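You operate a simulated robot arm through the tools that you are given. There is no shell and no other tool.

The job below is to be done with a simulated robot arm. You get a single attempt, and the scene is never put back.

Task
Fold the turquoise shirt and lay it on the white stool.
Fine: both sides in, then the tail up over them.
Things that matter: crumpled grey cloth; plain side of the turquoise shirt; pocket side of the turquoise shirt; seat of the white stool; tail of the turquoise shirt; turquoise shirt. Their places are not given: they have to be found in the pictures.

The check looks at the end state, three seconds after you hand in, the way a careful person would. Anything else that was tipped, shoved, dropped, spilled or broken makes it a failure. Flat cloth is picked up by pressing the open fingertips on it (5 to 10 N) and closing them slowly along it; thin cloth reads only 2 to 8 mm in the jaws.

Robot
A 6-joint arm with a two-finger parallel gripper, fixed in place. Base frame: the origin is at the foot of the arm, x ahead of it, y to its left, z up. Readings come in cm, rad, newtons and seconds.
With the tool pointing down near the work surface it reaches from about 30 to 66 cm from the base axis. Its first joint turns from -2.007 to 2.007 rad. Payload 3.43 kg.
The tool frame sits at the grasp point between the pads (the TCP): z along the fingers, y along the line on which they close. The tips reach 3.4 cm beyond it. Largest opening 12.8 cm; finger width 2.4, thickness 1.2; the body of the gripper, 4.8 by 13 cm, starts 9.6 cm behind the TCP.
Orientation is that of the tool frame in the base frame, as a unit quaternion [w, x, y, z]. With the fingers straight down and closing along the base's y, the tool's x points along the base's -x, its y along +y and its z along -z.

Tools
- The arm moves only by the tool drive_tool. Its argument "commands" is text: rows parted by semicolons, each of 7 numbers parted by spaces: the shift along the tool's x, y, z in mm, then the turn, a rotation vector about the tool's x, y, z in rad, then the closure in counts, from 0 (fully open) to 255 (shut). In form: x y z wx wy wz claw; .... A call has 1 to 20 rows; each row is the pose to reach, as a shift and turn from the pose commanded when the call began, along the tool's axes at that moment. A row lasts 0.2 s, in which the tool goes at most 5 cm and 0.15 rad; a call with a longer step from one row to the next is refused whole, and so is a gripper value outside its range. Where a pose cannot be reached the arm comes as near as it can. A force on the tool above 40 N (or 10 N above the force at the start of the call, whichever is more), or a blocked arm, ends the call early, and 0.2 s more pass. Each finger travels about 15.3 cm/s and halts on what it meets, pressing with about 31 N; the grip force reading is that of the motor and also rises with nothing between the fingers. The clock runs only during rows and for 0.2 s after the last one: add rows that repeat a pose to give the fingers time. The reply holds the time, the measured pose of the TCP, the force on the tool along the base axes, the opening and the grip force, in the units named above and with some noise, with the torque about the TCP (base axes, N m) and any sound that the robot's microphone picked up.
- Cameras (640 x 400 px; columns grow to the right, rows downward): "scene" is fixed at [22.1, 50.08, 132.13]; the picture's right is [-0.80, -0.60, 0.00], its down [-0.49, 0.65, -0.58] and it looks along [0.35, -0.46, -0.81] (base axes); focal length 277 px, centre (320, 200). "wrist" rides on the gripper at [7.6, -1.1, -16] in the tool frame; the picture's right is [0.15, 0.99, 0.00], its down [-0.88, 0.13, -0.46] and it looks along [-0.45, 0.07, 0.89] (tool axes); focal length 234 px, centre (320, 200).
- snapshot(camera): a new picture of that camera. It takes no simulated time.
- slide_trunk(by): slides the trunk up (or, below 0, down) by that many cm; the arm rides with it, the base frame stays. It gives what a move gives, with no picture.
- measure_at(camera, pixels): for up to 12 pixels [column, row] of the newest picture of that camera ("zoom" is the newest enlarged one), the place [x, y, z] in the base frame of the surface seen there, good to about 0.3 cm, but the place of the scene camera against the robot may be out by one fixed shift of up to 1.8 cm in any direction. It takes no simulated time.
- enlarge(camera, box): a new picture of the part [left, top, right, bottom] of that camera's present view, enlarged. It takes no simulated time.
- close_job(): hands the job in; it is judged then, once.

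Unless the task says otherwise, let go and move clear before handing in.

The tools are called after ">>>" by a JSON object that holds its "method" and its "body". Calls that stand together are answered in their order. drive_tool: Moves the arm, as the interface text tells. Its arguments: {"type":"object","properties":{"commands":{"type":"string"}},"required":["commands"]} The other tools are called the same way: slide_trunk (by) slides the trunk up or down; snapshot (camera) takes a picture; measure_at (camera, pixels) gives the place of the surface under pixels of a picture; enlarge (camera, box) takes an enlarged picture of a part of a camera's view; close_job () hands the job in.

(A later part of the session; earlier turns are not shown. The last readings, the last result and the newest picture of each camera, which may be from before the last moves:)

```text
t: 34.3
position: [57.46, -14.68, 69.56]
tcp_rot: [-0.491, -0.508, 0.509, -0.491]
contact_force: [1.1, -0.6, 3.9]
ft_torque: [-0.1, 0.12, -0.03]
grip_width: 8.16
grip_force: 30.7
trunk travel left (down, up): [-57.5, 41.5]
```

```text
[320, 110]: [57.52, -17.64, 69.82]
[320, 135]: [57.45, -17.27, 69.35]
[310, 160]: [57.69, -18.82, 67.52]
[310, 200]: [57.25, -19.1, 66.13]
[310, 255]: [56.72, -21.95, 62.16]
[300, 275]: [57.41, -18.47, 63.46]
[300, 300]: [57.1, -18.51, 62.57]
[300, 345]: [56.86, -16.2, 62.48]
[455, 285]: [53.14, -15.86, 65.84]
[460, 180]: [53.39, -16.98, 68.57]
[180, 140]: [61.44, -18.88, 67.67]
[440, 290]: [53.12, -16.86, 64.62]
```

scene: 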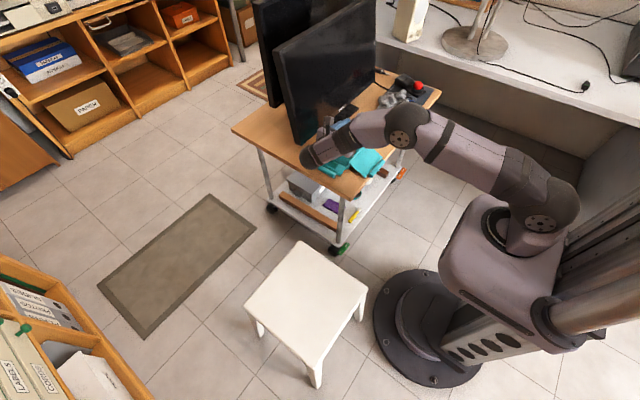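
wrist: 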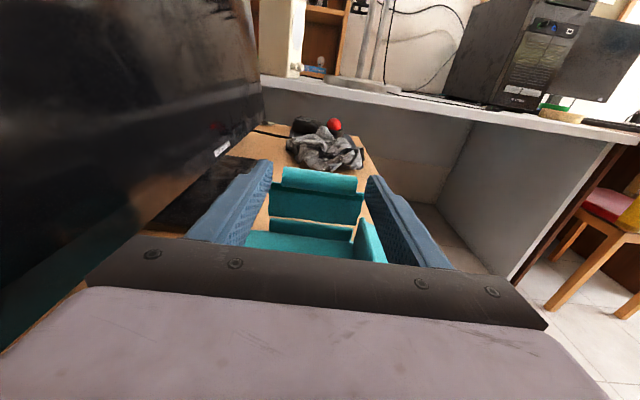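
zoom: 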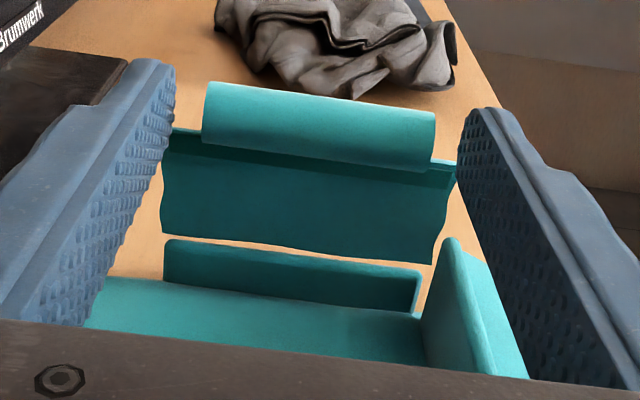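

The roll now leans inward past the hinge (roll centre y≈-18.0 versus ridge ≈-18.7). I'll carry it a further 1.2 cm inward and open so it falls onto the body.

>>> {"method": "drive_tool", "body": {"commands": "-1.5 0 -6 0 0 0 145; -3.4 0 -11.9 0 0 0 145; -3.4 0 -11.9 0 0 0 120; -3.4 0 -11.9 0 0 0 95; -3.4 0 -11.9 0 0 0 85; -3.4 0 -11.9 0 0 0 77; -3.4 0 -11.9 0 0 0 77; -3.4 0 -11.9 0 0 0 77"}}

>>> {"method": "snapshot", "body": {"camera": "wrist"}}

>>> {"method": "enlarge", "body": {"camera": "scene", "box": [310, 80, 410, 190]}}

```text
t: 36.1
position: [57.32, -13.58, 69.39]
tcp_rot: [0.491, 0.509, -0.509, 0.491]
contact_force: [0.4, 0.3, -0.1]
ft_torque: [-0.01, 0.02, 0.0]
grip_width: 8.94
grip_force: 0.2
trunk travel left (down, up): [-57.5, 41.5]
```

```text
taken
```

wrist: 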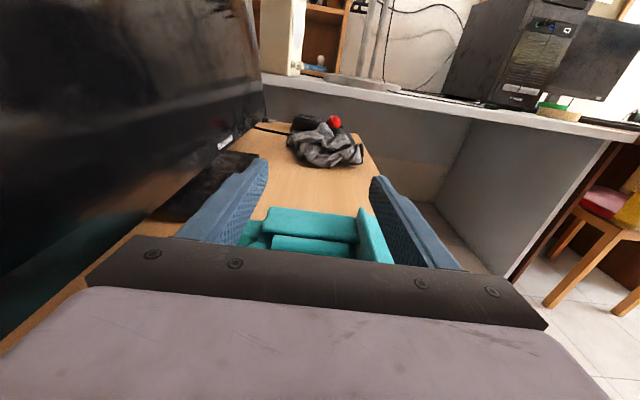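

```text
3.64 times, centred on (360, 135) of scene
```

zoom: 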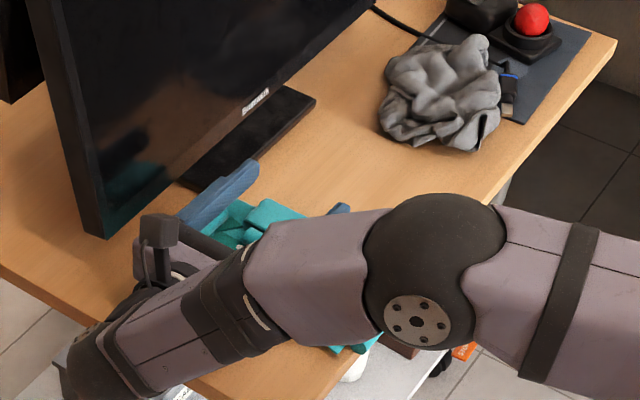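

The plain side has fallen inward onto the body. I'll retreat upward and bring the tool back upright.

>>> {"method": "drive_tool", "body": {"commands": "25 0 -1 0 0 0 77; 50 0 -2 0 -0.14 0 77; 80 0 -3 0 -0.28 0 77; 110 0 -4 0 -0.42 0 77; 130 0 -5 0 -0.56 0 77; 150 0 -5 0 -0.70 0 77; 160 0 -5 0 -0.84 0 77; 165 0 -5 0 -0.98 0 77; 165 0 -5 0 -1.12 0 77; 165 0 -5 0 -1.26 0 77; 165 0 -5 0 -1.40 0 77; 165 0 -5 0 -1.536 0 77; 165 0 -5 0 -1.536 0 77"}}

>>> {"method": "snapshot", "body": {"camera": "wrist"}}

>>> {"method": "snapshot", "body": {"camera": "scene"}}

```text
t: 38.9
position: [57.52, -13.63, 85.76]
tcp_rot: [-0.001, 0.707, -0.707, -0.001]
contact_force: [0.3, -0.1, 0.3]
ft_torque: [0.04, 0.0, -0.04]
grip_width: 8.93
grip_force: 0.0
trunk travel left (down, up): [-57.5, 41.5]
```

```text
taken
```

wrist: 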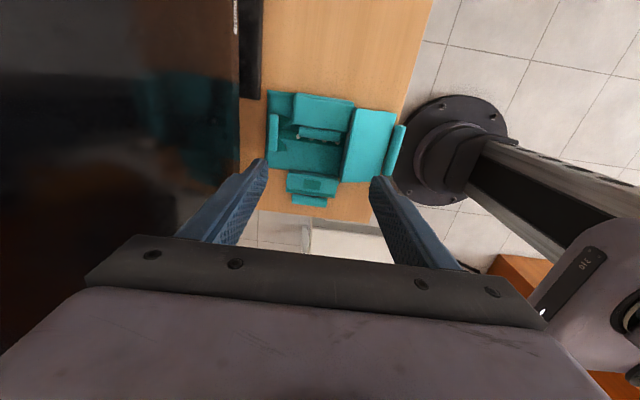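

```text
taken
```

scene: 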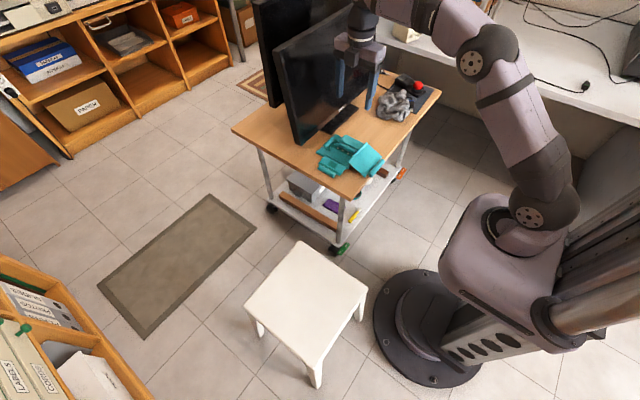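

The plain side now lies folded over the body. I'll zoom in to see how it sits and where everything is.

>>> {"method": "enlarge", "body": {"camera": "wrist", "box": [240, 80, 420, 220]}}

>>> {"method": "enlarge", "body": {"camera": "scene", "box": [300, 110, 400, 210]}}

```text
2.86 times, centred on (330, 150) of wrist
```

zoom: 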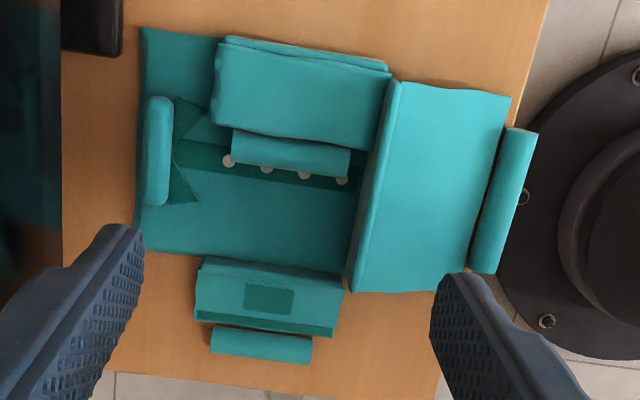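

```text
4.00 times, centred on (350, 160) of scene
```

zoom: 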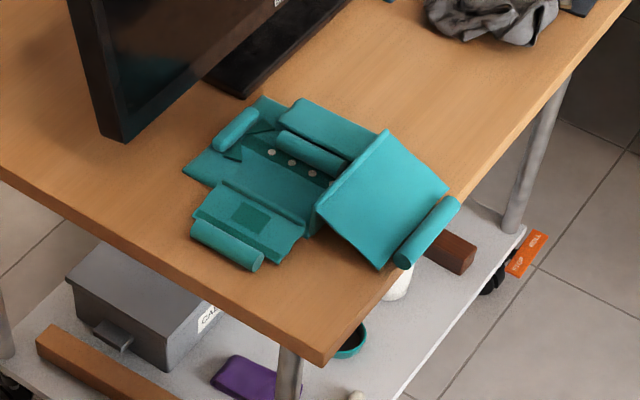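

The plain side is neatly in. Now I'll re-measure the shirt for the pocket side.

>>> {"method": "enlarge", "body": {"camera": "wrist", "box": [240, 80, 420, 220]}}

>>> {"method": "measure_at", "body": {"camera": "zoom", "pixels": [[290, 152], [235, 145], [348, 162], [220, 100], [300, 45], [380, 70], [262, 342], [214, 340], [310, 350], [262, 330], [262, 358], [205, 265]]}}

>>> {"method": "measure_at", "body": {"camera": "zoom", "pixels": [[338, 285], [197, 318], [334, 332], [265, 272], [265, 320], [157, 150], [155, 110], [155, 195], [510, 200], [525, 135], [485, 265], [375, 190]]}}

```text
2.86 times, centred on (330, 150) of wrist
```

zoom: 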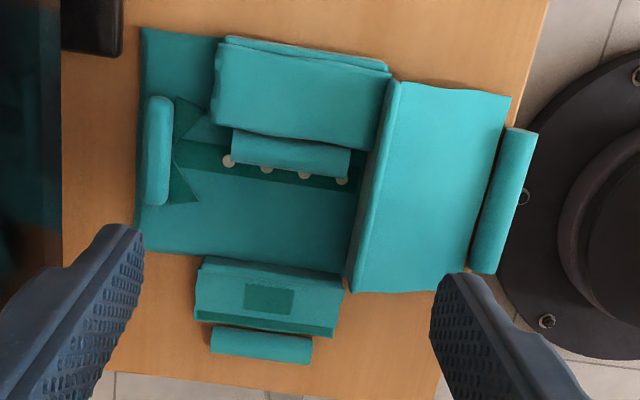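

```text
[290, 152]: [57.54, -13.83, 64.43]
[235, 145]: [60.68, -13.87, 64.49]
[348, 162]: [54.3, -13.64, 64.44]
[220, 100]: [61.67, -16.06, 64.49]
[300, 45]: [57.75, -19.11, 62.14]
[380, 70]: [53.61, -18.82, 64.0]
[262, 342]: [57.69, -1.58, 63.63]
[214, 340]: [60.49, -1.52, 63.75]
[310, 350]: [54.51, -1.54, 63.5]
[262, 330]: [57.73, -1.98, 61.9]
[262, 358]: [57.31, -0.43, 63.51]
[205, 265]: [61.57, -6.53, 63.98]
```

```text
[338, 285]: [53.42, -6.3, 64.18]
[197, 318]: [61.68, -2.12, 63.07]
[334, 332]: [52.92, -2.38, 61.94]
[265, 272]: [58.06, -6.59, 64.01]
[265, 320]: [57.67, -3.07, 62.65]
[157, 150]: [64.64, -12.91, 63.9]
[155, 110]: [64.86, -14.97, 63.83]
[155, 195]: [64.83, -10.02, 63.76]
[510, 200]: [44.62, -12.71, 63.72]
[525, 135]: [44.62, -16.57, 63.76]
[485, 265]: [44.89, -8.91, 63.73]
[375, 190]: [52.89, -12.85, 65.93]
```

The shirt shifted about 0.6 cm in y; the pocket roll is now centred at y≈-1.4 (x 54.3–60.7), its hinge at y≈-6.6, and the plain roll rests at y≈-13.8. I'll turn the tool half around to mirror the approach and move over the pocket side.

>>> {"method": "drive_tool", "body": {"commands": "0 0 0 0 0 0.131 77; 0 0 0 0 0 0.262 77; 0 0 0 0 0 0.393 77; 0 0 0 0 0 0.524 77; 0 0 0 0 0 0.655 77; 0 0 0 0 0 0.785 77; 0 0 0 0 0 0.916 77; 0 0 0 0 0 1.047 77; 0 0 0 0 0 1.178 77; 0 0 0 0 0 1.309 77; 0 0 0 0 0 1.44 77; 0 0 0 0 0 1.5708 77; 0 0 0 0 0 1.5708 77"}}

>>> {"method": "drive_tool", "body": {"commands": "0 10 0 0 0 0.131 77; 0 20 5 0 0 0.262 77; 0 30 10 0 0 0.393 77; 0 40 20 0 0 0.524 77; 0 50 30 0 0 0.655 77; 0 60 40 0 0 0.785 77; 0 70 50 0 0 0.916 77; 0 80 60 0 0 1.047 77; 0 90 70 0 0 1.178 77; 0 100 80 0 0 1.309 77; 0 110 90 0 0 1.44 77; 0 121 98 0 0 1.5708 77; 0 121 98 0 0 1.5708 77"}}

>>> {"method": "snapshot", "body": {"camera": "wrist"}}

```text
t: 41.7
position: [57.32, -13.7, 85.71]
tcp_rot: [0.0, 0.001, 1.0, 0.0]
contact_force: [0.1, -0.2, 0.3]
ft_torque: [-0.02, 0.02, 0.02]
grip_width: 8.93
grip_force: 0.1
trunk travel left (down, up): [-57.5, 41.5]
```

```text
t: 44.5
position: [57.58, -1.66, 76.0]
tcp_rot: [-0.001, 0.708, 0.706, 0.0]
contact_force: [-0.4, -0.7, -0.6]
ft_torque: [0.02, -0.01, 0.01]
grip_width: 8.95
grip_force: 0.1
trunk travel left (down, up): [-57.5, 41.5]
```

```text
taken
```

wrist: 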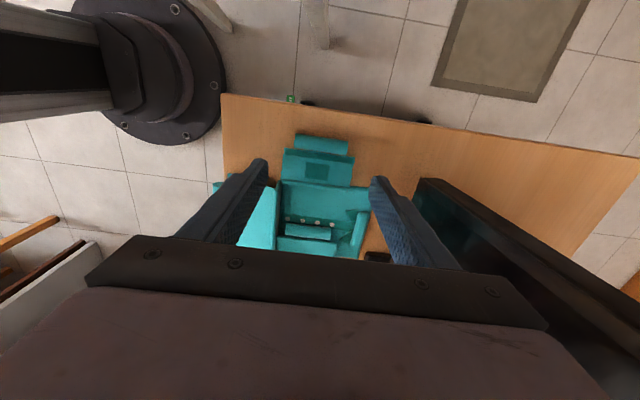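

The tool is now above the pocket side with the roll at (320,143). I'll re-measure this side from here.

>>> {"method": "enlarge", "body": {"camera": "wrist", "box": [220, 110, 420, 260]}}

```text
2.67 times, centred on (320, 185) of wrist
```

zoom: 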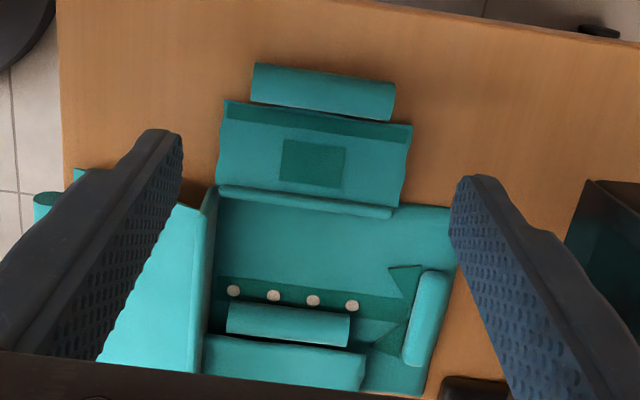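

>>> {"method": "measure_at", "body": {"camera": "zoom", "pixels": [[258, 78], [390, 97], [323, 90], [323, 76], [323, 104], [226, 104], [408, 130], [220, 180], [400, 202], [310, 120], [310, 195], [310, 205]]}}

```text
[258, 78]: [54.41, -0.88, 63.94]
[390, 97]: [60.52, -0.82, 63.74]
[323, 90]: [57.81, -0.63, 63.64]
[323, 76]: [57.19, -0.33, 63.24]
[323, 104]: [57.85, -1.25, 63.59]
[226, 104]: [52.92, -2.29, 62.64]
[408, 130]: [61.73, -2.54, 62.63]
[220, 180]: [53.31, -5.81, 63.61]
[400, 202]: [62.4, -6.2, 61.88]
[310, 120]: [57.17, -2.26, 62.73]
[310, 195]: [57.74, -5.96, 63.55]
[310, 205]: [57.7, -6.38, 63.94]
```

Here the roll centre reads y≈-1.1, hem edge y≈-2.3, panel x 53.0–61.7, hinge y≈-6.4. I'll tilt 30° outward and lower so the fingers straddle the hem ends.

>>> {"method": "drive_tool", "body": {"commands": "1 -1 25 0 -0.13 0 77; 2 -1 50 0 -0.26 0 77; 3 -1 70 0 -0.39 0 77; 4 -1 85 0 -0.5236 0 77; 4 -1 93 0 -0.5236 0 77; 4 -1 97 0 -0.5236 0 77; 4 -1 97 0 -0.5236 0 77"}}

>>> {"method": "snapshot", "body": {"camera": "wrist"}}

>>> {"method": "enlarge", "body": {"camera": "wrist", "box": [200, 120, 440, 270]}}

>>> {"method": "enlarge", "body": {"camera": "scene", "box": [280, 110, 400, 210]}}

```text
t: 46.1
position: [57.4, -1.09, 66.28]
tcp_rot: [0.182, 0.683, 0.683, -0.183]
contact_force: [-0.1, 0.3, -0.7]
ft_torque: [0.02, -0.03, 0.0]
grip_width: 8.93
grip_force: 0.1
trunk travel left (down, up): [-57.5, 41.5]
```

```text
taken
```

wrist: 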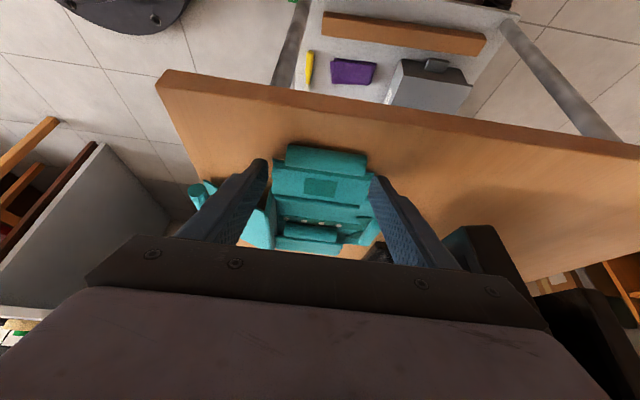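

```text
2.67 times, centred on (320, 195) of wrist
```

zoom: 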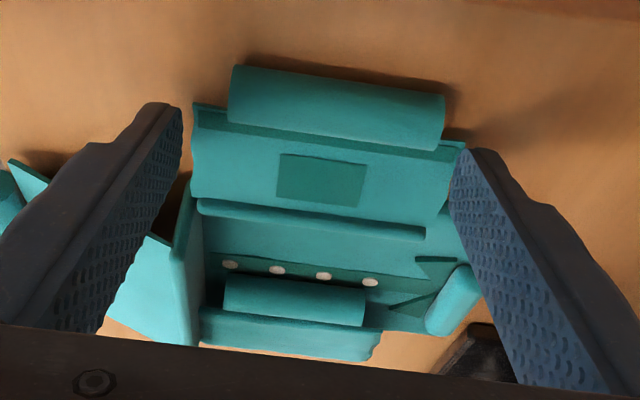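

```text
4.00 times, centred on (340, 160) of scene
```

zoom: 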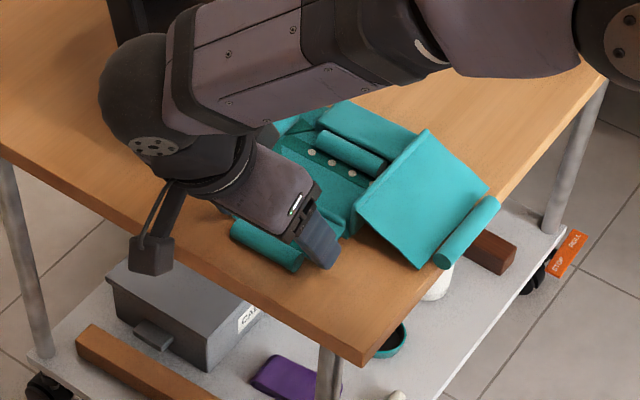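

The fingers straddle the hem, but the panel looks slightly nearer the right finger in the zoom (panel 193–465, fingers 180–455). I'll measure both to centre exactly.

>>> {"method": "measure_at", "body": {"camera": "wrist", "pixels": [[266, 165], [376, 180], [262, 162], [380, 182], [275, 163], [370, 175], [290, 150], [364, 160], [286, 160], [325, 165], [326, 150], [326, 158]]}}

```text
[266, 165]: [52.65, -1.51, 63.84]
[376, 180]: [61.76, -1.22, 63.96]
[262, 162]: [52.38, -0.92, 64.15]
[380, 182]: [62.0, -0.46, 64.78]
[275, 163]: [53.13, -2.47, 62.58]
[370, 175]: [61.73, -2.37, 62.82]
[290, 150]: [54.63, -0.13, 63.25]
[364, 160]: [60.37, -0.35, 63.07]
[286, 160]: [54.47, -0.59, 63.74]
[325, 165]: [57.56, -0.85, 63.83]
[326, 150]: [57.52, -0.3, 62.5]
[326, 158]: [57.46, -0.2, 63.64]
```

The panel centre is at x≈57.4 versus the fingers' 57.2, so I'll shift 2 mm, lower the last 5 mm and close slowly on the hem ends.

>>> {"method": "drive_tool", "body": {"commands": "1 2 2 0 0 0 77; 2 2 3.5 0 0 0 77; 2.7 2 4.8 0 0 0 77; 2.7 2 4.8 0 0 0 80; 2.7 2 4.8 0 0 0 84; 2.7 2 4.8 0 0 0 88; 2.7 2 4.8 0 0 0 92; 2.7 2 4.8 0 0 0 97; 2.7 2 4.8 0 0 0 105; 2.7 2 4.8 0 0 0 120; 2.7 2 4.8 0 0 0 145; 2.7 2 4.8 0 0 0 145"}}

>>> {"method": "snapshot", "body": {"camera": "wrist"}}

>>> {"method": "enlarge", "body": {"camera": "wrist", "box": [200, 120, 440, 270]}}

```text
t: 48.7
position: [57.63, -1.02, 65.93]
tcp_rot: [0.185, 0.683, 0.683, -0.181]
contact_force: [2.3, 5.4, 21.6]
ft_torque: [0.17, 0.14, -0.04]
grip_width: 8.05
grip_force: 30.6
trunk travel left (down, up): [-57.5, 41.5]
```

```text
taken
```

wrist: 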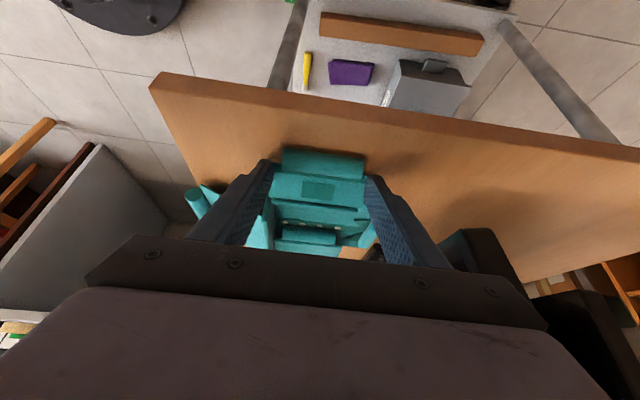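

```text
2.67 times, centred on (320, 195) of wrist
```

zoom: 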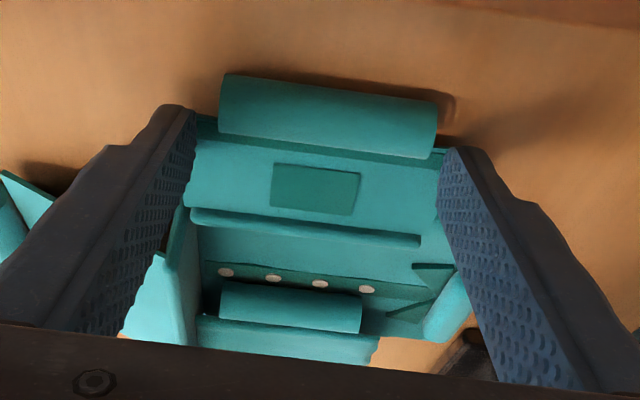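

The hem is gripped at 8.05 cm; the 22 N upward force is just the fingertips touching the table. I'll lift the pocket side along its arc to 40°.

>>> {"method": "drive_tool", "body": {"commands": "-3.2 0 -2.8 0 0.07 0 145; -6.7 0 -5.1 0 0.14 0 145; -14.1 0 -9.3 0 0.279 0 145; -22 0 -12.3 0 0.419 0 145; -30.3 0 -14.3 0 0.559 0 145; -38.7 0 -15.1 0 0.698 0 145; -38.7 0 -15.1 0 0.698 0 145"}}

>>> {"method": "enlarge", "body": {"camera": "wrist", "box": [200, 120, 440, 270]}}

>>> {"method": "enlarge", "body": {"camera": "scene", "box": [280, 110, 400, 210]}}

```text
t: 50.3
position: [57.44, -3.79, 68.96]
tcp_rot: [-0.063, 0.704, 0.705, 0.063]
contact_force: [-0.2, 0.6, 0.3]
ft_torque: [0.02, 0.12, 0.03]
grip_width: 7.98
grip_force: 31.1
trunk travel left (down, up): [-57.5, 41.5]
```

```text
2.67 times, centred on (320, 195) of wrist
```

zoom: 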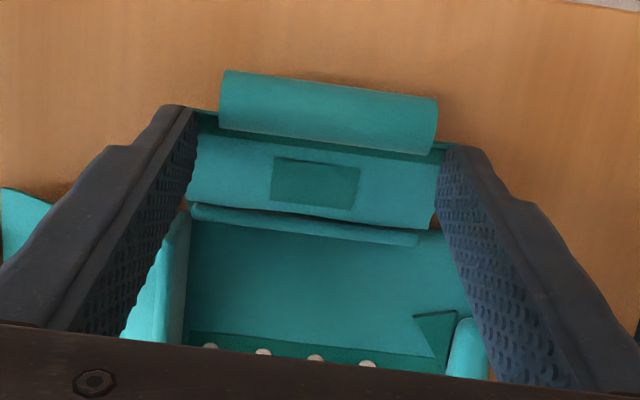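

```text
4.00 times, centred on (340, 160) of scene
```

zoom: 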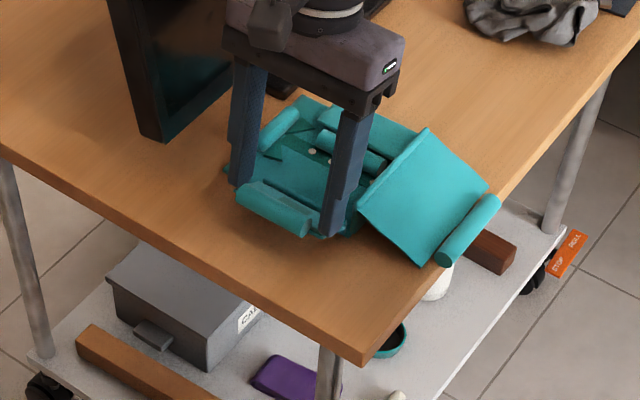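

The pocket side is lifting cleanly with almost no force. I'll repeat the arc for another 40°.

>>> {"method": "drive_tool", "body": {"commands": "-6.7 0 -5.1 0 0.14 0 145; -14.1 0 -9.3 0 0.279 0 145; -22 0 -12.3 0 0.419 0 145; -30.3 0 -14.3 0 0.559 0 145; -38.7 0 -15.1 0 0.698 0 145; -38.7 0 -15.1 0 0.698 0 145"}}

>>> {"method": "enlarge", "body": {"camera": "wrist", "box": [220, 140, 420, 270]}}

>>> {"method": "measure_at", "body": {"camera": "zoom", "pixels": [[320, 90], [320, 110], [320, 135], [310, 160], [310, 200], [310, 240], [310, 255], [300, 275], [300, 300], [300, 345], [320, 75], [310, 180]]}}

```text
t: 51.7
position: [57.49, -7.99, 69.85]
tcp_rot: [-0.3, 0.641, 0.64, 0.3]
contact_force: [0.7, -0.7, -0.7]
ft_torque: [0.0, 0.0, 0.0]
grip_width: 5.51
grip_force: 0.0
trunk travel left (down, up): [-57.5, 41.5]
```

```text
3.08 times, centred on (320, 205) of wrist
```

zoom: 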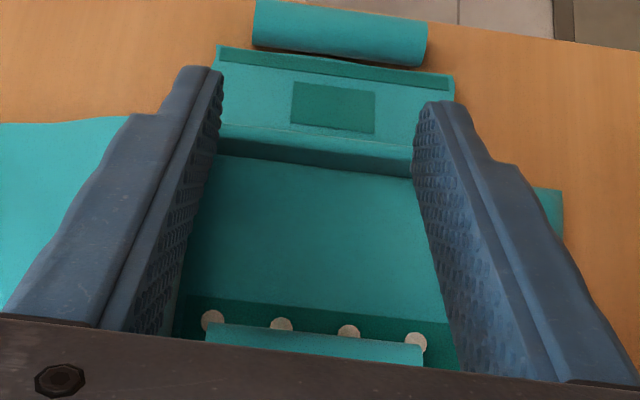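

```text
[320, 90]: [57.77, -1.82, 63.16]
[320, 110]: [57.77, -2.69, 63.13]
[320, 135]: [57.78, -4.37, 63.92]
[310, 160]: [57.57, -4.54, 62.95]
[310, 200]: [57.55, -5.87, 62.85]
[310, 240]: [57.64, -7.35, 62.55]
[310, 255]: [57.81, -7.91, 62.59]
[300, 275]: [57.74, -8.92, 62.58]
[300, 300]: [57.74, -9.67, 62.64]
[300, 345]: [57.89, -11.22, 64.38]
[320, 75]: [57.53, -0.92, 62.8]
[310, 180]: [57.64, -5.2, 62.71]
```

The grip was lost during the second arc (fingers ran to 5.5 cm) and the pocket side fell back flat; the shirt has moved about 2 cm toward +y. I'll lift clear, straighten the tool and look.

>>> {"method": "drive_tool", "body": {"commands": "23 0 -19 0 0 0 145; 46 0 -38 0 -0.14 0 120; 61 0 -51 0 -0.28 0 100; 77 0 -64 0 -0.42 0 77; 77 0 -64 0 -0.56 0 77; 77 0 -64 0 -0.70 0 77; 77 0 -64 0 -0.873 0 77; 77 0 -64 0 -0.873 0 77"}}

>>> {"method": "snapshot", "body": {"camera": "wrist"}}

>>> {"method": "enlarge", "body": {"camera": "scene", "box": [280, 110, 400, 210]}}

```text
refused: row 7 steps farther than a row can; nothing moved
```

```text
taken
```

wrist: 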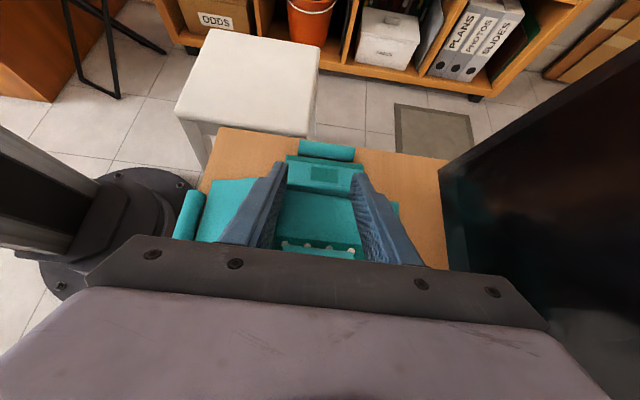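

```text
4.00 times, centred on (340, 160) of scene
```

zoom: 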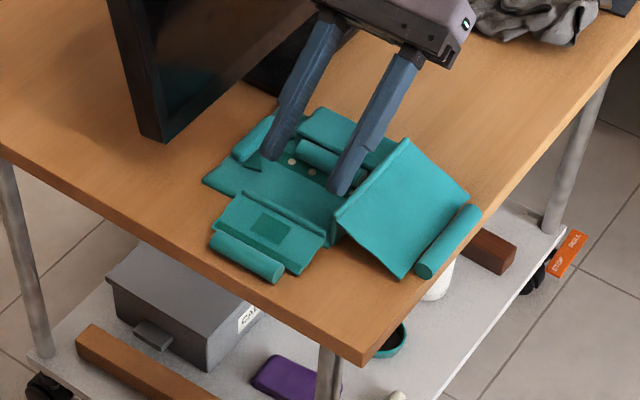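

One rotation step was too long and the call was refused, so nothing moved. I'll resend it with smaller steps.

>>> {"method": "drive_tool", "body": {"commands": "23 0 -19 0 0 0 145; 46 0 -38 0 -0.14 0 120; 61 0 -51 0 -0.28 0 100; 77 0 -64 0 -0.42 0 77; 77 0 -64 0 -0.56 0 77; 77 0 -64 0 -0.70 0 77; 77 0 -64 0 -0.80 0 77; 77 0 -64 0 -0.873 0 77; 77 0 -64 0 -0.873 0 77"}}

>>> {"method": "snapshot", "body": {"camera": "wrist"}}

>>> {"method": "enlarge", "body": {"camera": "wrist", "box": [220, 110, 420, 260]}}

```text
t: 53.7
position: [57.5, -7.75, 79.91]
tcp_rot: [-0.001, 0.708, 0.707, 0.0]
contact_force: [-0.1, -0.4, -0.6]
ft_torque: [-0.01, 0.0, 0.02]
grip_width: 8.92
grip_force: 0.1
trunk travel left (down, up): [-57.5, 41.5]
```

```text
taken
```

wrist: 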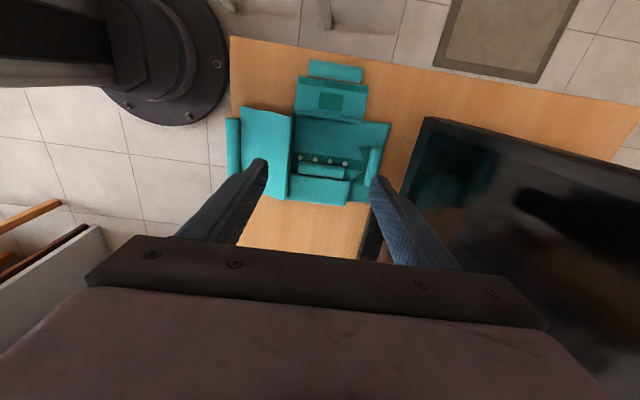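

```text
2.67 times, centred on (320, 185) of wrist
```

zoom: 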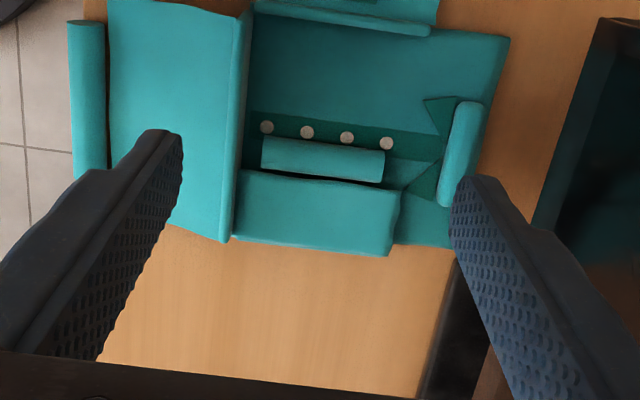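

>>> {"method": "enlarge", "body": {"camera": "wrist", "box": [215, 40, 405, 220]}}

```text
2.22 times, centred on (310, 130) of wrist
```

zoom: 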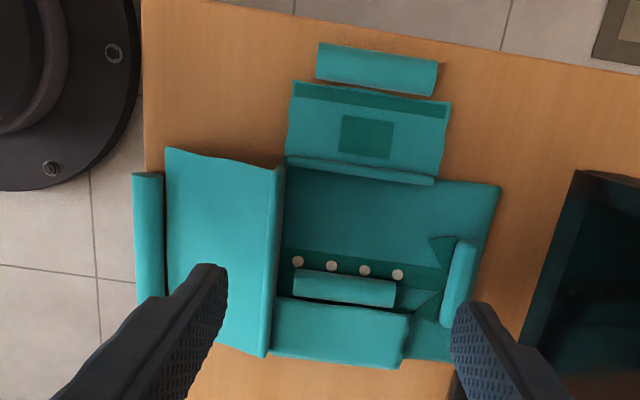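

I'll measure the shirt's current position part by part.

>>> {"method": "measure_at", "body": {"camera": "zoom", "pixels": [[322, 60], [435, 80], [378, 70], [378, 58], [378, 85], [295, 92], [445, 110], [290, 152], [436, 180], [365, 168], [365, 98], [365, 172]]}}

>>> {"method": "measure_at", "body": {"camera": "zoom", "pixels": [[495, 190], [450, 355], [340, 358], [278, 170], [265, 350], [148, 180], [148, 285], [345, 288], [470, 250], [455, 320], [170, 152], [440, 22]]}}

```text
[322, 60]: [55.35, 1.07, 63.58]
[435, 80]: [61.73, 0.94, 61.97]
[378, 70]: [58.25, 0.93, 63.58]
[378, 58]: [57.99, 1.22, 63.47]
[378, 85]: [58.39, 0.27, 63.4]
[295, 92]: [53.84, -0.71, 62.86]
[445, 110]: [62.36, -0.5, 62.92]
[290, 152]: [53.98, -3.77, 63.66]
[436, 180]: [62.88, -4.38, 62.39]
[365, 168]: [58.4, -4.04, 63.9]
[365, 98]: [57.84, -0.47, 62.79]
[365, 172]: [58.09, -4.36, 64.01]
```

```text
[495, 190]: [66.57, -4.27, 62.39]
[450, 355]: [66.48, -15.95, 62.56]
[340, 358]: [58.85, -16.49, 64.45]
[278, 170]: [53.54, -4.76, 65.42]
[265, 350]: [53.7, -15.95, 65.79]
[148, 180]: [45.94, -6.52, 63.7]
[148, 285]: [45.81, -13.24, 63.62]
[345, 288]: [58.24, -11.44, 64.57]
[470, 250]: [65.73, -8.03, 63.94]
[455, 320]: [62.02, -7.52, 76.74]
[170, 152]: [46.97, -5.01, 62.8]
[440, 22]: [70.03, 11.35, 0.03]
```

The shirt has shifted to: pocket roll centre ≈(58.3, 0.9), x 55.2–61.6, hinge ridge y≈-4.4. Last time I held it off the roll's axis; this time I'll centre the fingers on the roll itself with a 20° tilt, and check from a hover first.

>>> {"method": "drive_tool", "body": {"commands": "20 2 15 0 0 0 77; 40 4 35 0 -0.1 0 77; 60 6 55 0 -0.2 0 77; 80 8 75 0 -0.3 0 77; 96 8 92 0 -0.349 0 77; 96 8 92 0 -0.349 0 77"}}

>>> {"method": "snapshot", "body": {"camera": "wrist"}}

>>> {"method": "enlarge", "body": {"camera": "wrist", "box": [200, 110, 440, 260]}}

```text
t: 55.1
position: [58.52, 1.84, 70.55]
tcp_rot: [0.123, 0.696, 0.697, -0.122]
contact_force: [-0.7, -0.3, 0.0]
ft_torque: [-0.01, 0.01, -0.01]
grip_width: 8.93
grip_force: 0.1
trunk travel left (down, up): [-57.5, 41.5]
```

```text
taken
```

wrist: 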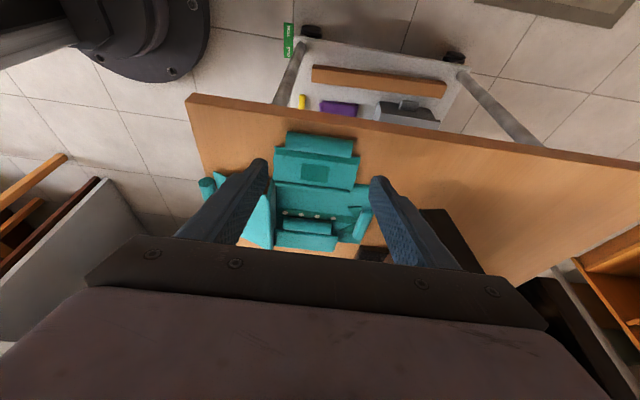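

```text
2.67 times, centred on (320, 185) of wrist
```

zoom: 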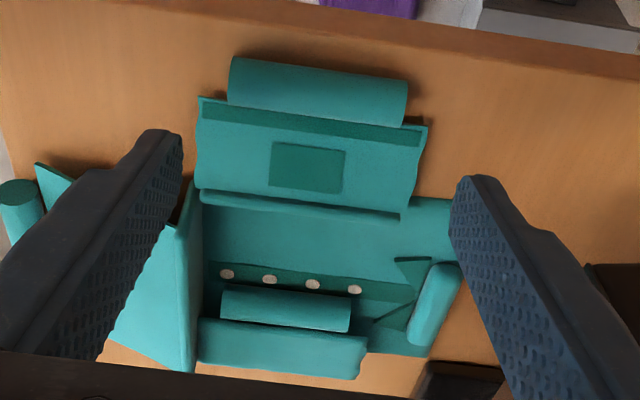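

>>> {"method": "measure_at", "body": {"camera": "zoom", "pixels": [[234, 75], [404, 95], [320, 72], [320, 90], [320, 108], [200, 104], [426, 132], [312, 122], [320, 205], [320, 197], [165, 150], [470, 195]]}}

```text
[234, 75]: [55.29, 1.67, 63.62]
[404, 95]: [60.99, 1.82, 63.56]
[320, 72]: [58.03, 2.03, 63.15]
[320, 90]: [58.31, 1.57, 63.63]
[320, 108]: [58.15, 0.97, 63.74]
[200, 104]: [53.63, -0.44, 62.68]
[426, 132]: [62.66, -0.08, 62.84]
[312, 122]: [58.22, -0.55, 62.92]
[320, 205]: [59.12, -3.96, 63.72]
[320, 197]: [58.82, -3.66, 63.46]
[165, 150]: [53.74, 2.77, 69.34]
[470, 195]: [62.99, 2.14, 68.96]
```

The roll centre reads about (58.2, 1.15, 63.0). I'll descend to straddle it and check the alignment before closing.

>>> {"method": "drive_tool", "body": {"commands": "8 -1.5 17 0 0 0 77; 14 -1.5 31 0 0 0 77; 18 -1.5 40 0 0 0 77; 19.4 -1.5 43.3 0 0 0 77; 19.4 -1.5 43.3 0 0 0 77"}}

>>> {"method": "snapshot", "body": {"camera": "wrist"}}

>>> {"method": "enlarge", "body": {"camera": "wrist", "box": [200, 120, 440, 270]}}

>>> {"method": "measure_at", "body": {"camera": "zoom", "pixels": [[165, 115], [470, 160], [160, 108], [480, 152], [178, 125], [455, 165], [330, 120], [330, 100], [330, 140], [225, 120], [435, 140], [330, 160]]}}

```text
t: 56.3
position: [58.32, 2.06, 65.85]
tcp_rot: [0.122, 0.696, 0.696, -0.123]
contact_force: [0.4, -0.5, -0.3]
ft_torque: [0.03, -0.01, -0.03]
grip_width: 8.92
grip_force: 0.1
trunk travel left (down, up): [-57.5, 41.5]
```

```text
taken
```

wrist: 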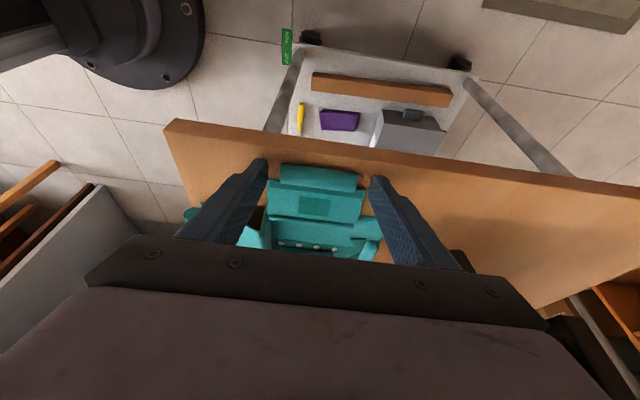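

```text
2.67 times, centred on (320, 195) of wrist
```

zoom: 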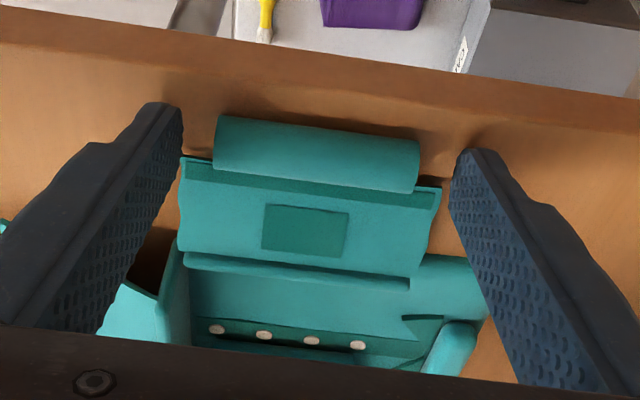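

```text
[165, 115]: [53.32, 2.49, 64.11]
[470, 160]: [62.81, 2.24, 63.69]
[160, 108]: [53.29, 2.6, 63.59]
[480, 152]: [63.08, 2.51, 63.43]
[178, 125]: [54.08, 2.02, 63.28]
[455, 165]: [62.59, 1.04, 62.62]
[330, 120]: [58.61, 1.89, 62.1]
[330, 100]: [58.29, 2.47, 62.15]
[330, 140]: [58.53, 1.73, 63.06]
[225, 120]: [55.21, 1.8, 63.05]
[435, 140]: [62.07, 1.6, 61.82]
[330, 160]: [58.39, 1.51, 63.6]
```

The alignment now matches the successful plain-side grip almost exactly. I'll close slowly on the roll ends.

>>> {"method": "drive_tool", "body": {"commands": "0 0 0 0 0 0 80; 0 0 0 0 0 0 84; 0 0 0 0 0 0 88; 0 0 0 0 0 0 92; 0 0 0 0 0 0 97; 0 0 0 0 0 0 105; 0 0 0 0 0 0 120; 0 0 0 0 0 0 145; 0 0 0 0 0 0 145"}}

>>> {"method": "snapshot", "body": {"camera": "wrist"}}

>>> {"method": "enlarge", "body": {"camera": "wrist", "box": [200, 120, 440, 270]}}

```text
t: 58.3
position: [58.21, 2.05, 65.88]
tcp_rot: [0.122, 0.696, 0.697, -0.122]
contact_force: [-0.6, 0.2, -0.9]
ft_torque: [0.01, 0.07, -0.1]
grip_width: 8.14
grip_force: 31.1
trunk travel left (down, up): [-57.5, 41.5]
```

```text
taken
```

wrist: 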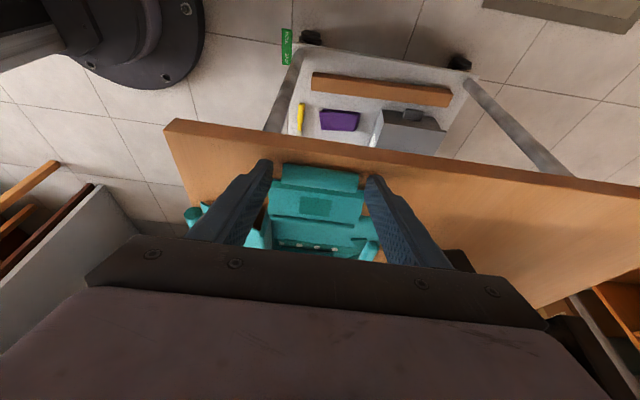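

```text
2.67 times, centred on (320, 195) of wrist
```

zoom: 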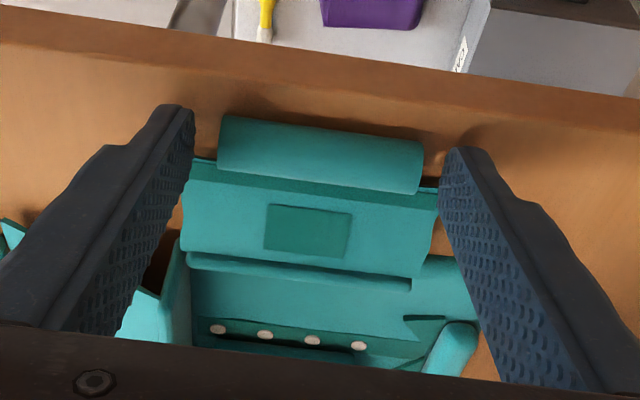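

The grip is 8.14 cm at full force with no side load. I'll raise the pocket side along the arc by 40° and check the hinge position.

>>> {"method": "drive_tool", "body": {"commands": "-3 0 -3.5 0 0.07 0 145; -6.1 0 -7 0 0.14 0 145; -13.2 0 -13.1 0 0.279 0 145; -21 0 -18.1 0 0.419 0 145; -29.4 0 -22 0 0.559 0 145; -38.3 0 -24.7 0 0.698 0 145; -38.3 0 -24.7 0 0.698 0 145"}}

>>> {"method": "snapshot", "body": {"camera": "wrist"}}

>>> {"method": "enlarge", "body": {"camera": "wrist", "box": [200, 120, 440, 270]}}

>>> {"method": "measure_at", "body": {"camera": "zoom", "pixels": [[325, 120], [325, 140], [325, 165], [320, 185], [315, 210], [310, 250], [310, 265], [310, 280], [310, 300], [310, 320], [200, 245], [430, 260]]}}

```text
t: 59.9
position: [58.21, -0.6, 69.58]
tcp_rot: [-0.125, 0.696, 0.696, 0.124]
contact_force: [0.1, 0.7, 0.0]
ft_torque: [0.05, 0.04, 0.05]
grip_width: 8.15
grip_force: 31.3
trunk travel left (down, up): [-57.5, 41.5]
```

```text
taken
```

wrist: 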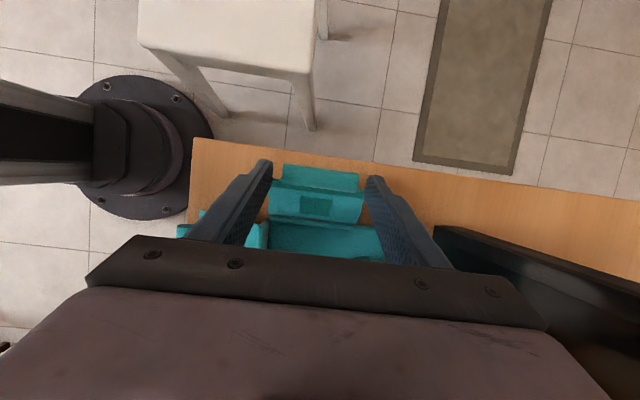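

```text
2.67 times, centred on (320, 195) of wrist
```

zoom: 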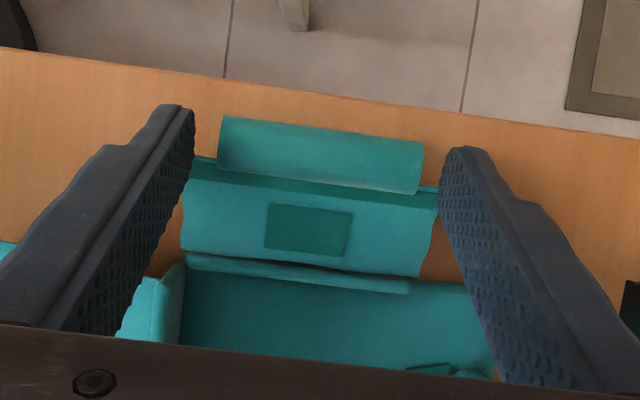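

```text
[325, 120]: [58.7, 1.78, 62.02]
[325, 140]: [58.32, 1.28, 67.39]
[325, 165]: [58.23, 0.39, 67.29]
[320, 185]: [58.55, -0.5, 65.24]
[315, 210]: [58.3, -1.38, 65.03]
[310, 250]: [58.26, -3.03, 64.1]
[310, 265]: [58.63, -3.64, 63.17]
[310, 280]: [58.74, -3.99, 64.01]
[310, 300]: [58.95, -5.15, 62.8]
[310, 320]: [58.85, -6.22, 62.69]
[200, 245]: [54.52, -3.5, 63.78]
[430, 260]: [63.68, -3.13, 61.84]
```

The ridge hasn't moved (y≈-4.0) and the panel is at about 31°. I'll continue another 40°.

>>> {"method": "drive_tool", "body": {"commands": "-6.1 0 -7 0 0.14 0 145; -13.2 0 -13.1 0 0.279 0 145; -21 0 -18.1 0 0.419 0 145; -29.4 0 -22 0 0.559 0 145; -38.3 0 -24.7 0 0.698 0 145; -38.3 0 -24.7 0 0.698 0 145"}}

>>> {"method": "snapshot", "body": {"camera": "wrist"}}

>>> {"method": "enlarge", "body": {"camera": "wrist", "box": [200, 120, 440, 270]}}

>>> {"method": "measure_at", "body": {"camera": "zoom", "pixels": [[325, 120], [325, 140], [325, 165], [320, 185], [315, 210], [310, 250], [310, 265], [310, 280], [310, 300], [310, 320], [200, 245], [430, 260]]}}

```text
t: 61.3
position: [58.26, -5.07, 70.48]
tcp_rot: [-0.354, 0.612, 0.612, 0.355]
contact_force: [1.3, -0.6, 1.6]
ft_torque: [0.06, 0.04, 0.01]
grip_width: 8.14
grip_force: 31.2
trunk travel left (down, up): [-57.5, 41.5]
```

```text
taken
```

wrist: 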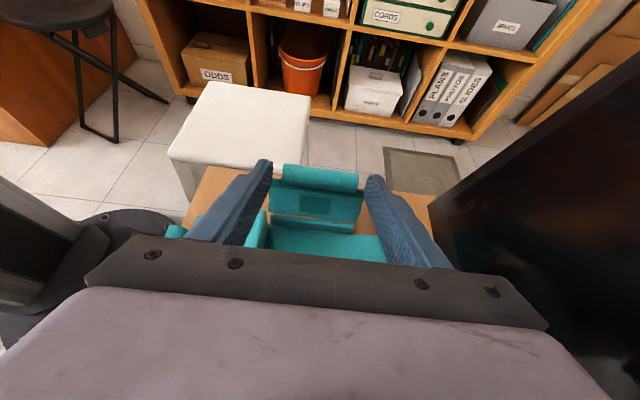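

```text
2.67 times, centred on (320, 195) of wrist
```

zoom: 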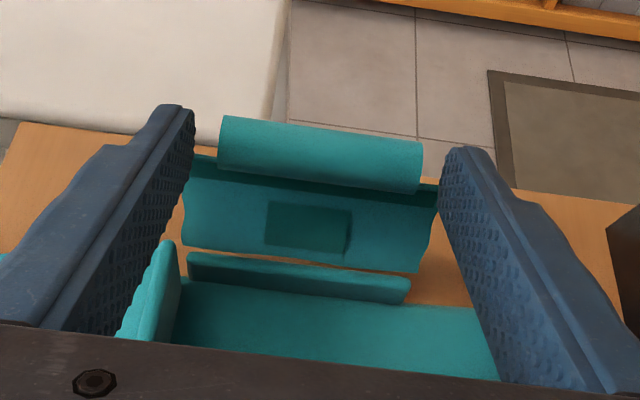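

```text
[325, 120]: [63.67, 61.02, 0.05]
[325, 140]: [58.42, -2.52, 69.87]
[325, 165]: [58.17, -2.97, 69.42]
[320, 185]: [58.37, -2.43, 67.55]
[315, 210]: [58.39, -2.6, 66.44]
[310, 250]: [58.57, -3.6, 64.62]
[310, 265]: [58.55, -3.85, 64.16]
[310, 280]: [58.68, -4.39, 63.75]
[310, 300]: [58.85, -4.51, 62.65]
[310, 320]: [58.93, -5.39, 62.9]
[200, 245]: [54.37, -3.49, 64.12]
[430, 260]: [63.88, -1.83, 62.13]
```

The panel is at about 71° with its ridge unmoved. I'll now carry the roll over past vertical, letting it pivot in the pads.

>>> {"method": "drive_tool", "body": {"commands": "-1.2 0 -5 0 0 0 145; -2.4 0 -10.1 0 0 0 145; -4 0 -14.4 0 -0.02 0 145; -5.7 0 -18.7 0 -0.035 0 145; -8 0 -22.5 0 -0.06 0 145; -10.1 0 -26.4 0 -0.087 0 145; -10.1 0 -26.4 0 -0.087 0 145"}}

>>> {"method": "snapshot", "body": {"camera": "wrist"}}

>>> {"method": "enlarge", "body": {"camera": "wrist", "box": [200, 120, 440, 270]}}

>>> {"method": "measure_at", "body": {"camera": "zoom", "pixels": [[325, 130], [325, 140], [325, 165], [320, 185], [315, 210], [310, 240], [310, 250], [310, 265], [310, 280], [310, 300], [310, 320], [200, 245]]}}

```text
t: 62.9
position: [58.18, -7.84, 70.94]
tcp_rot: [-0.327, 0.627, 0.627, 0.326]
contact_force: [0.4, 0.2, -0.7]
ft_torque: [-0.04, 0.06, -0.04]
grip_width: 8.14
grip_force: 31.3
trunk travel left (down, up): [-57.5, 41.5]
```

```text
taken
```

wrist: 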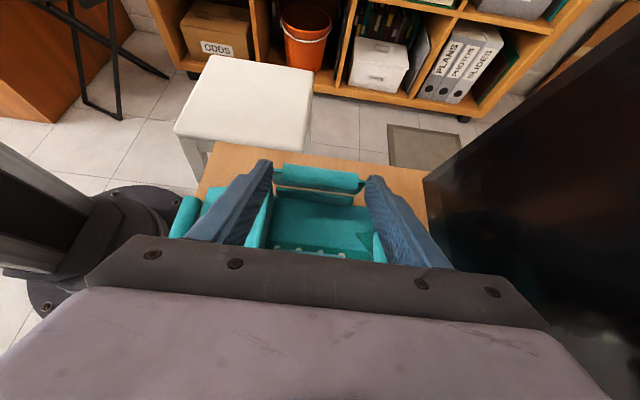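

```text
2.67 times, centred on (320, 195) of wrist
```

zoom: 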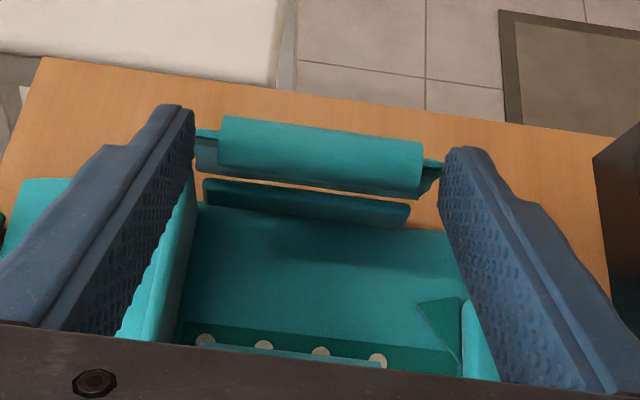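

```text
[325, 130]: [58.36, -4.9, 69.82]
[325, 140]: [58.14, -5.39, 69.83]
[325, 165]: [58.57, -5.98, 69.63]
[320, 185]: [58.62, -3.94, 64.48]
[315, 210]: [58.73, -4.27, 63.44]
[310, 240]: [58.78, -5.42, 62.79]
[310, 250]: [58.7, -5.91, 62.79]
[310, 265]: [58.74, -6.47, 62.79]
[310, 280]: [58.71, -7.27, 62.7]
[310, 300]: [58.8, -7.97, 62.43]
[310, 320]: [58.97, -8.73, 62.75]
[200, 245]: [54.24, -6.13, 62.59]
```

The roll is past vertical (y≈-5.4 versus ridge -4.2), with no load. I'll bring it further over and release it onto the body.

>>> {"method": "drive_tool", "body": {"commands": "-3 0 -3 0 -0.025 0 145; -6.1 0 -6 0 -0.05 0 145; -10.5 0 -9 0 -0.07 0 145; -15.3 0 -12 0 -0.087 0 145; -15.3 0 -12 0 -0.087 0 120; -15.3 0 -12 0 -0.087 0 95; -15.3 0 -12 0 -0.087 0 85; -15.3 0 -12 0 -0.087 0 77; -15.3 0 -12 0 -0.087 0 77; -15.3 0 -12 0 -0.087 0 77"}}

>>> {"method": "snapshot", "body": {"camera": "wrist"}}

>>> {"method": "enlarge", "body": {"camera": "wrist", "box": [200, 120, 440, 270]}}

```text
t: 65.1
position: [58.24, -9.76, 70.3]
tcp_rot: [-0.298, 0.641, 0.64, 0.299]
contact_force: [0.7, 0.0, -0.1]
ft_torque: [0.02, 0.0, 0.01]
grip_width: 8.94
grip_force: 0.0
trunk travel left (down, up): [-57.5, 41.5]
```

```text
taken
```

wrist: 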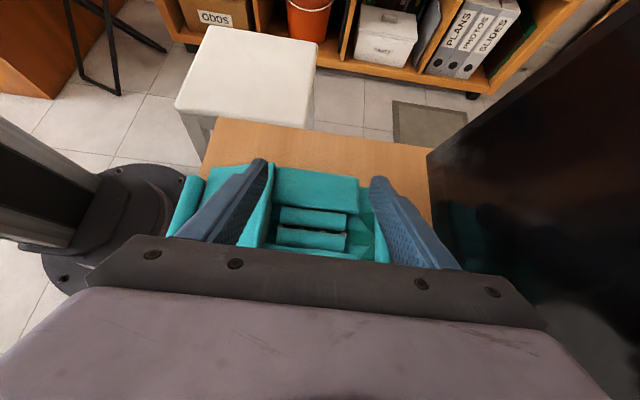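

```text
2.67 times, centred on (320, 195) of wrist
```

zoom: 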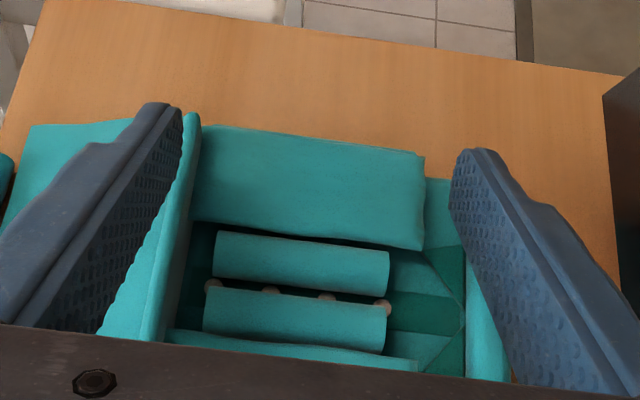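

Both sides are now folded in with their rolls side by side. I'll lift clear, straighten the tool and turn it back to face the tail.

>>> {"method": "drive_tool", "body": {"commands": "23 0 -19 0 0 0 77; 46 0 -38 0 -0.14 0 77; 61 0 -51 0 -0.28 0 77; 77 0 -64 0 -0.42 0 77; 77 0 -64 0 -0.56 0 77; 77 0 -64 0 -0.70 0 77; 77 0 -64 0 -0.80 0 77; 77 0 -64 0 -0.873 0 77; 77 0 -64 0 -0.873 0 77"}}

>>> {"method": "drive_tool", "body": {"commands": "-10 -15 -10 0 0 -0.131 60; -10 -30 -20 0 0 -0.262 50; -10 -50 -30 0 0 -0.393 40; -10 -70 -30 0 0 -0.524 30; -10 -90 -30 0 0 -0.655 20; -10 -110 -30 0 0 -0.785 10; -10 -130 -30 0 0 -0.916 5; -10 -150 -30 0 0 -1.047 5; -10 -160 -30 0 0 -1.178 5; -10 -170 -30 0 0 -1.309 5; -10 -180 -30 0 0 -1.44 5; -10 -180 -30 0 0 -1.5708 5; -10 -180 -30 0 0 -1.5708 5"}}

>>> {"method": "snapshot", "body": {"camera": "wrist"}}

>>> {"method": "snapshot", "body": {"camera": "scene"}}

```text
t: 67.1
position: [58.23, -9.63, 80.4]
tcp_rot: [0.0, 0.707, 0.707, 0.0]
contact_force: [0.2, 0.1, 0.7]
ft_torque: [0.01, 0.01, -0.02]
grip_width: 8.93
grip_force: 0.0
trunk travel left (down, up): [-57.5, 41.5]
```

```text
t: 69.9
position: [40.25, -10.52, 83.47]
tcp_rot: [0.0, -0.001, 1.0, 0.001]
contact_force: [0.5, 0.1, -0.5]
ft_torque: [0.01, 0.0, 0.01]
grip_width: 12.54
grip_force: 0.1
trunk travel left (down, up): [-57.5, 41.5]
```

```text
taken
```

wrist: 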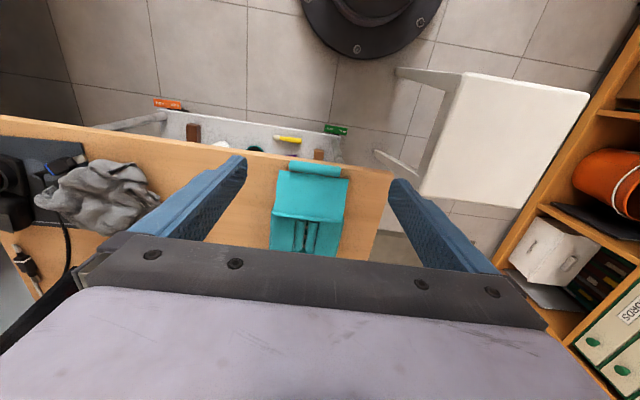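

```text
taken
```

scene: 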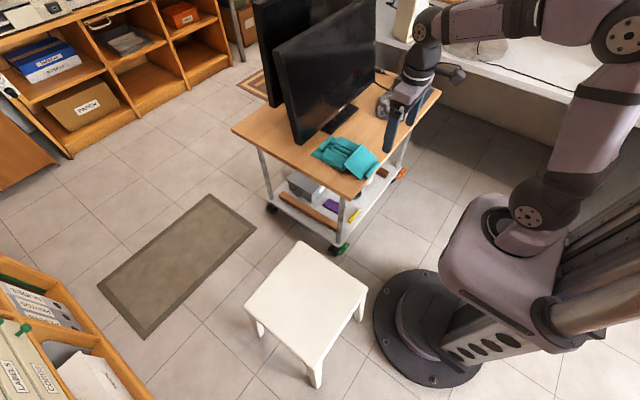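

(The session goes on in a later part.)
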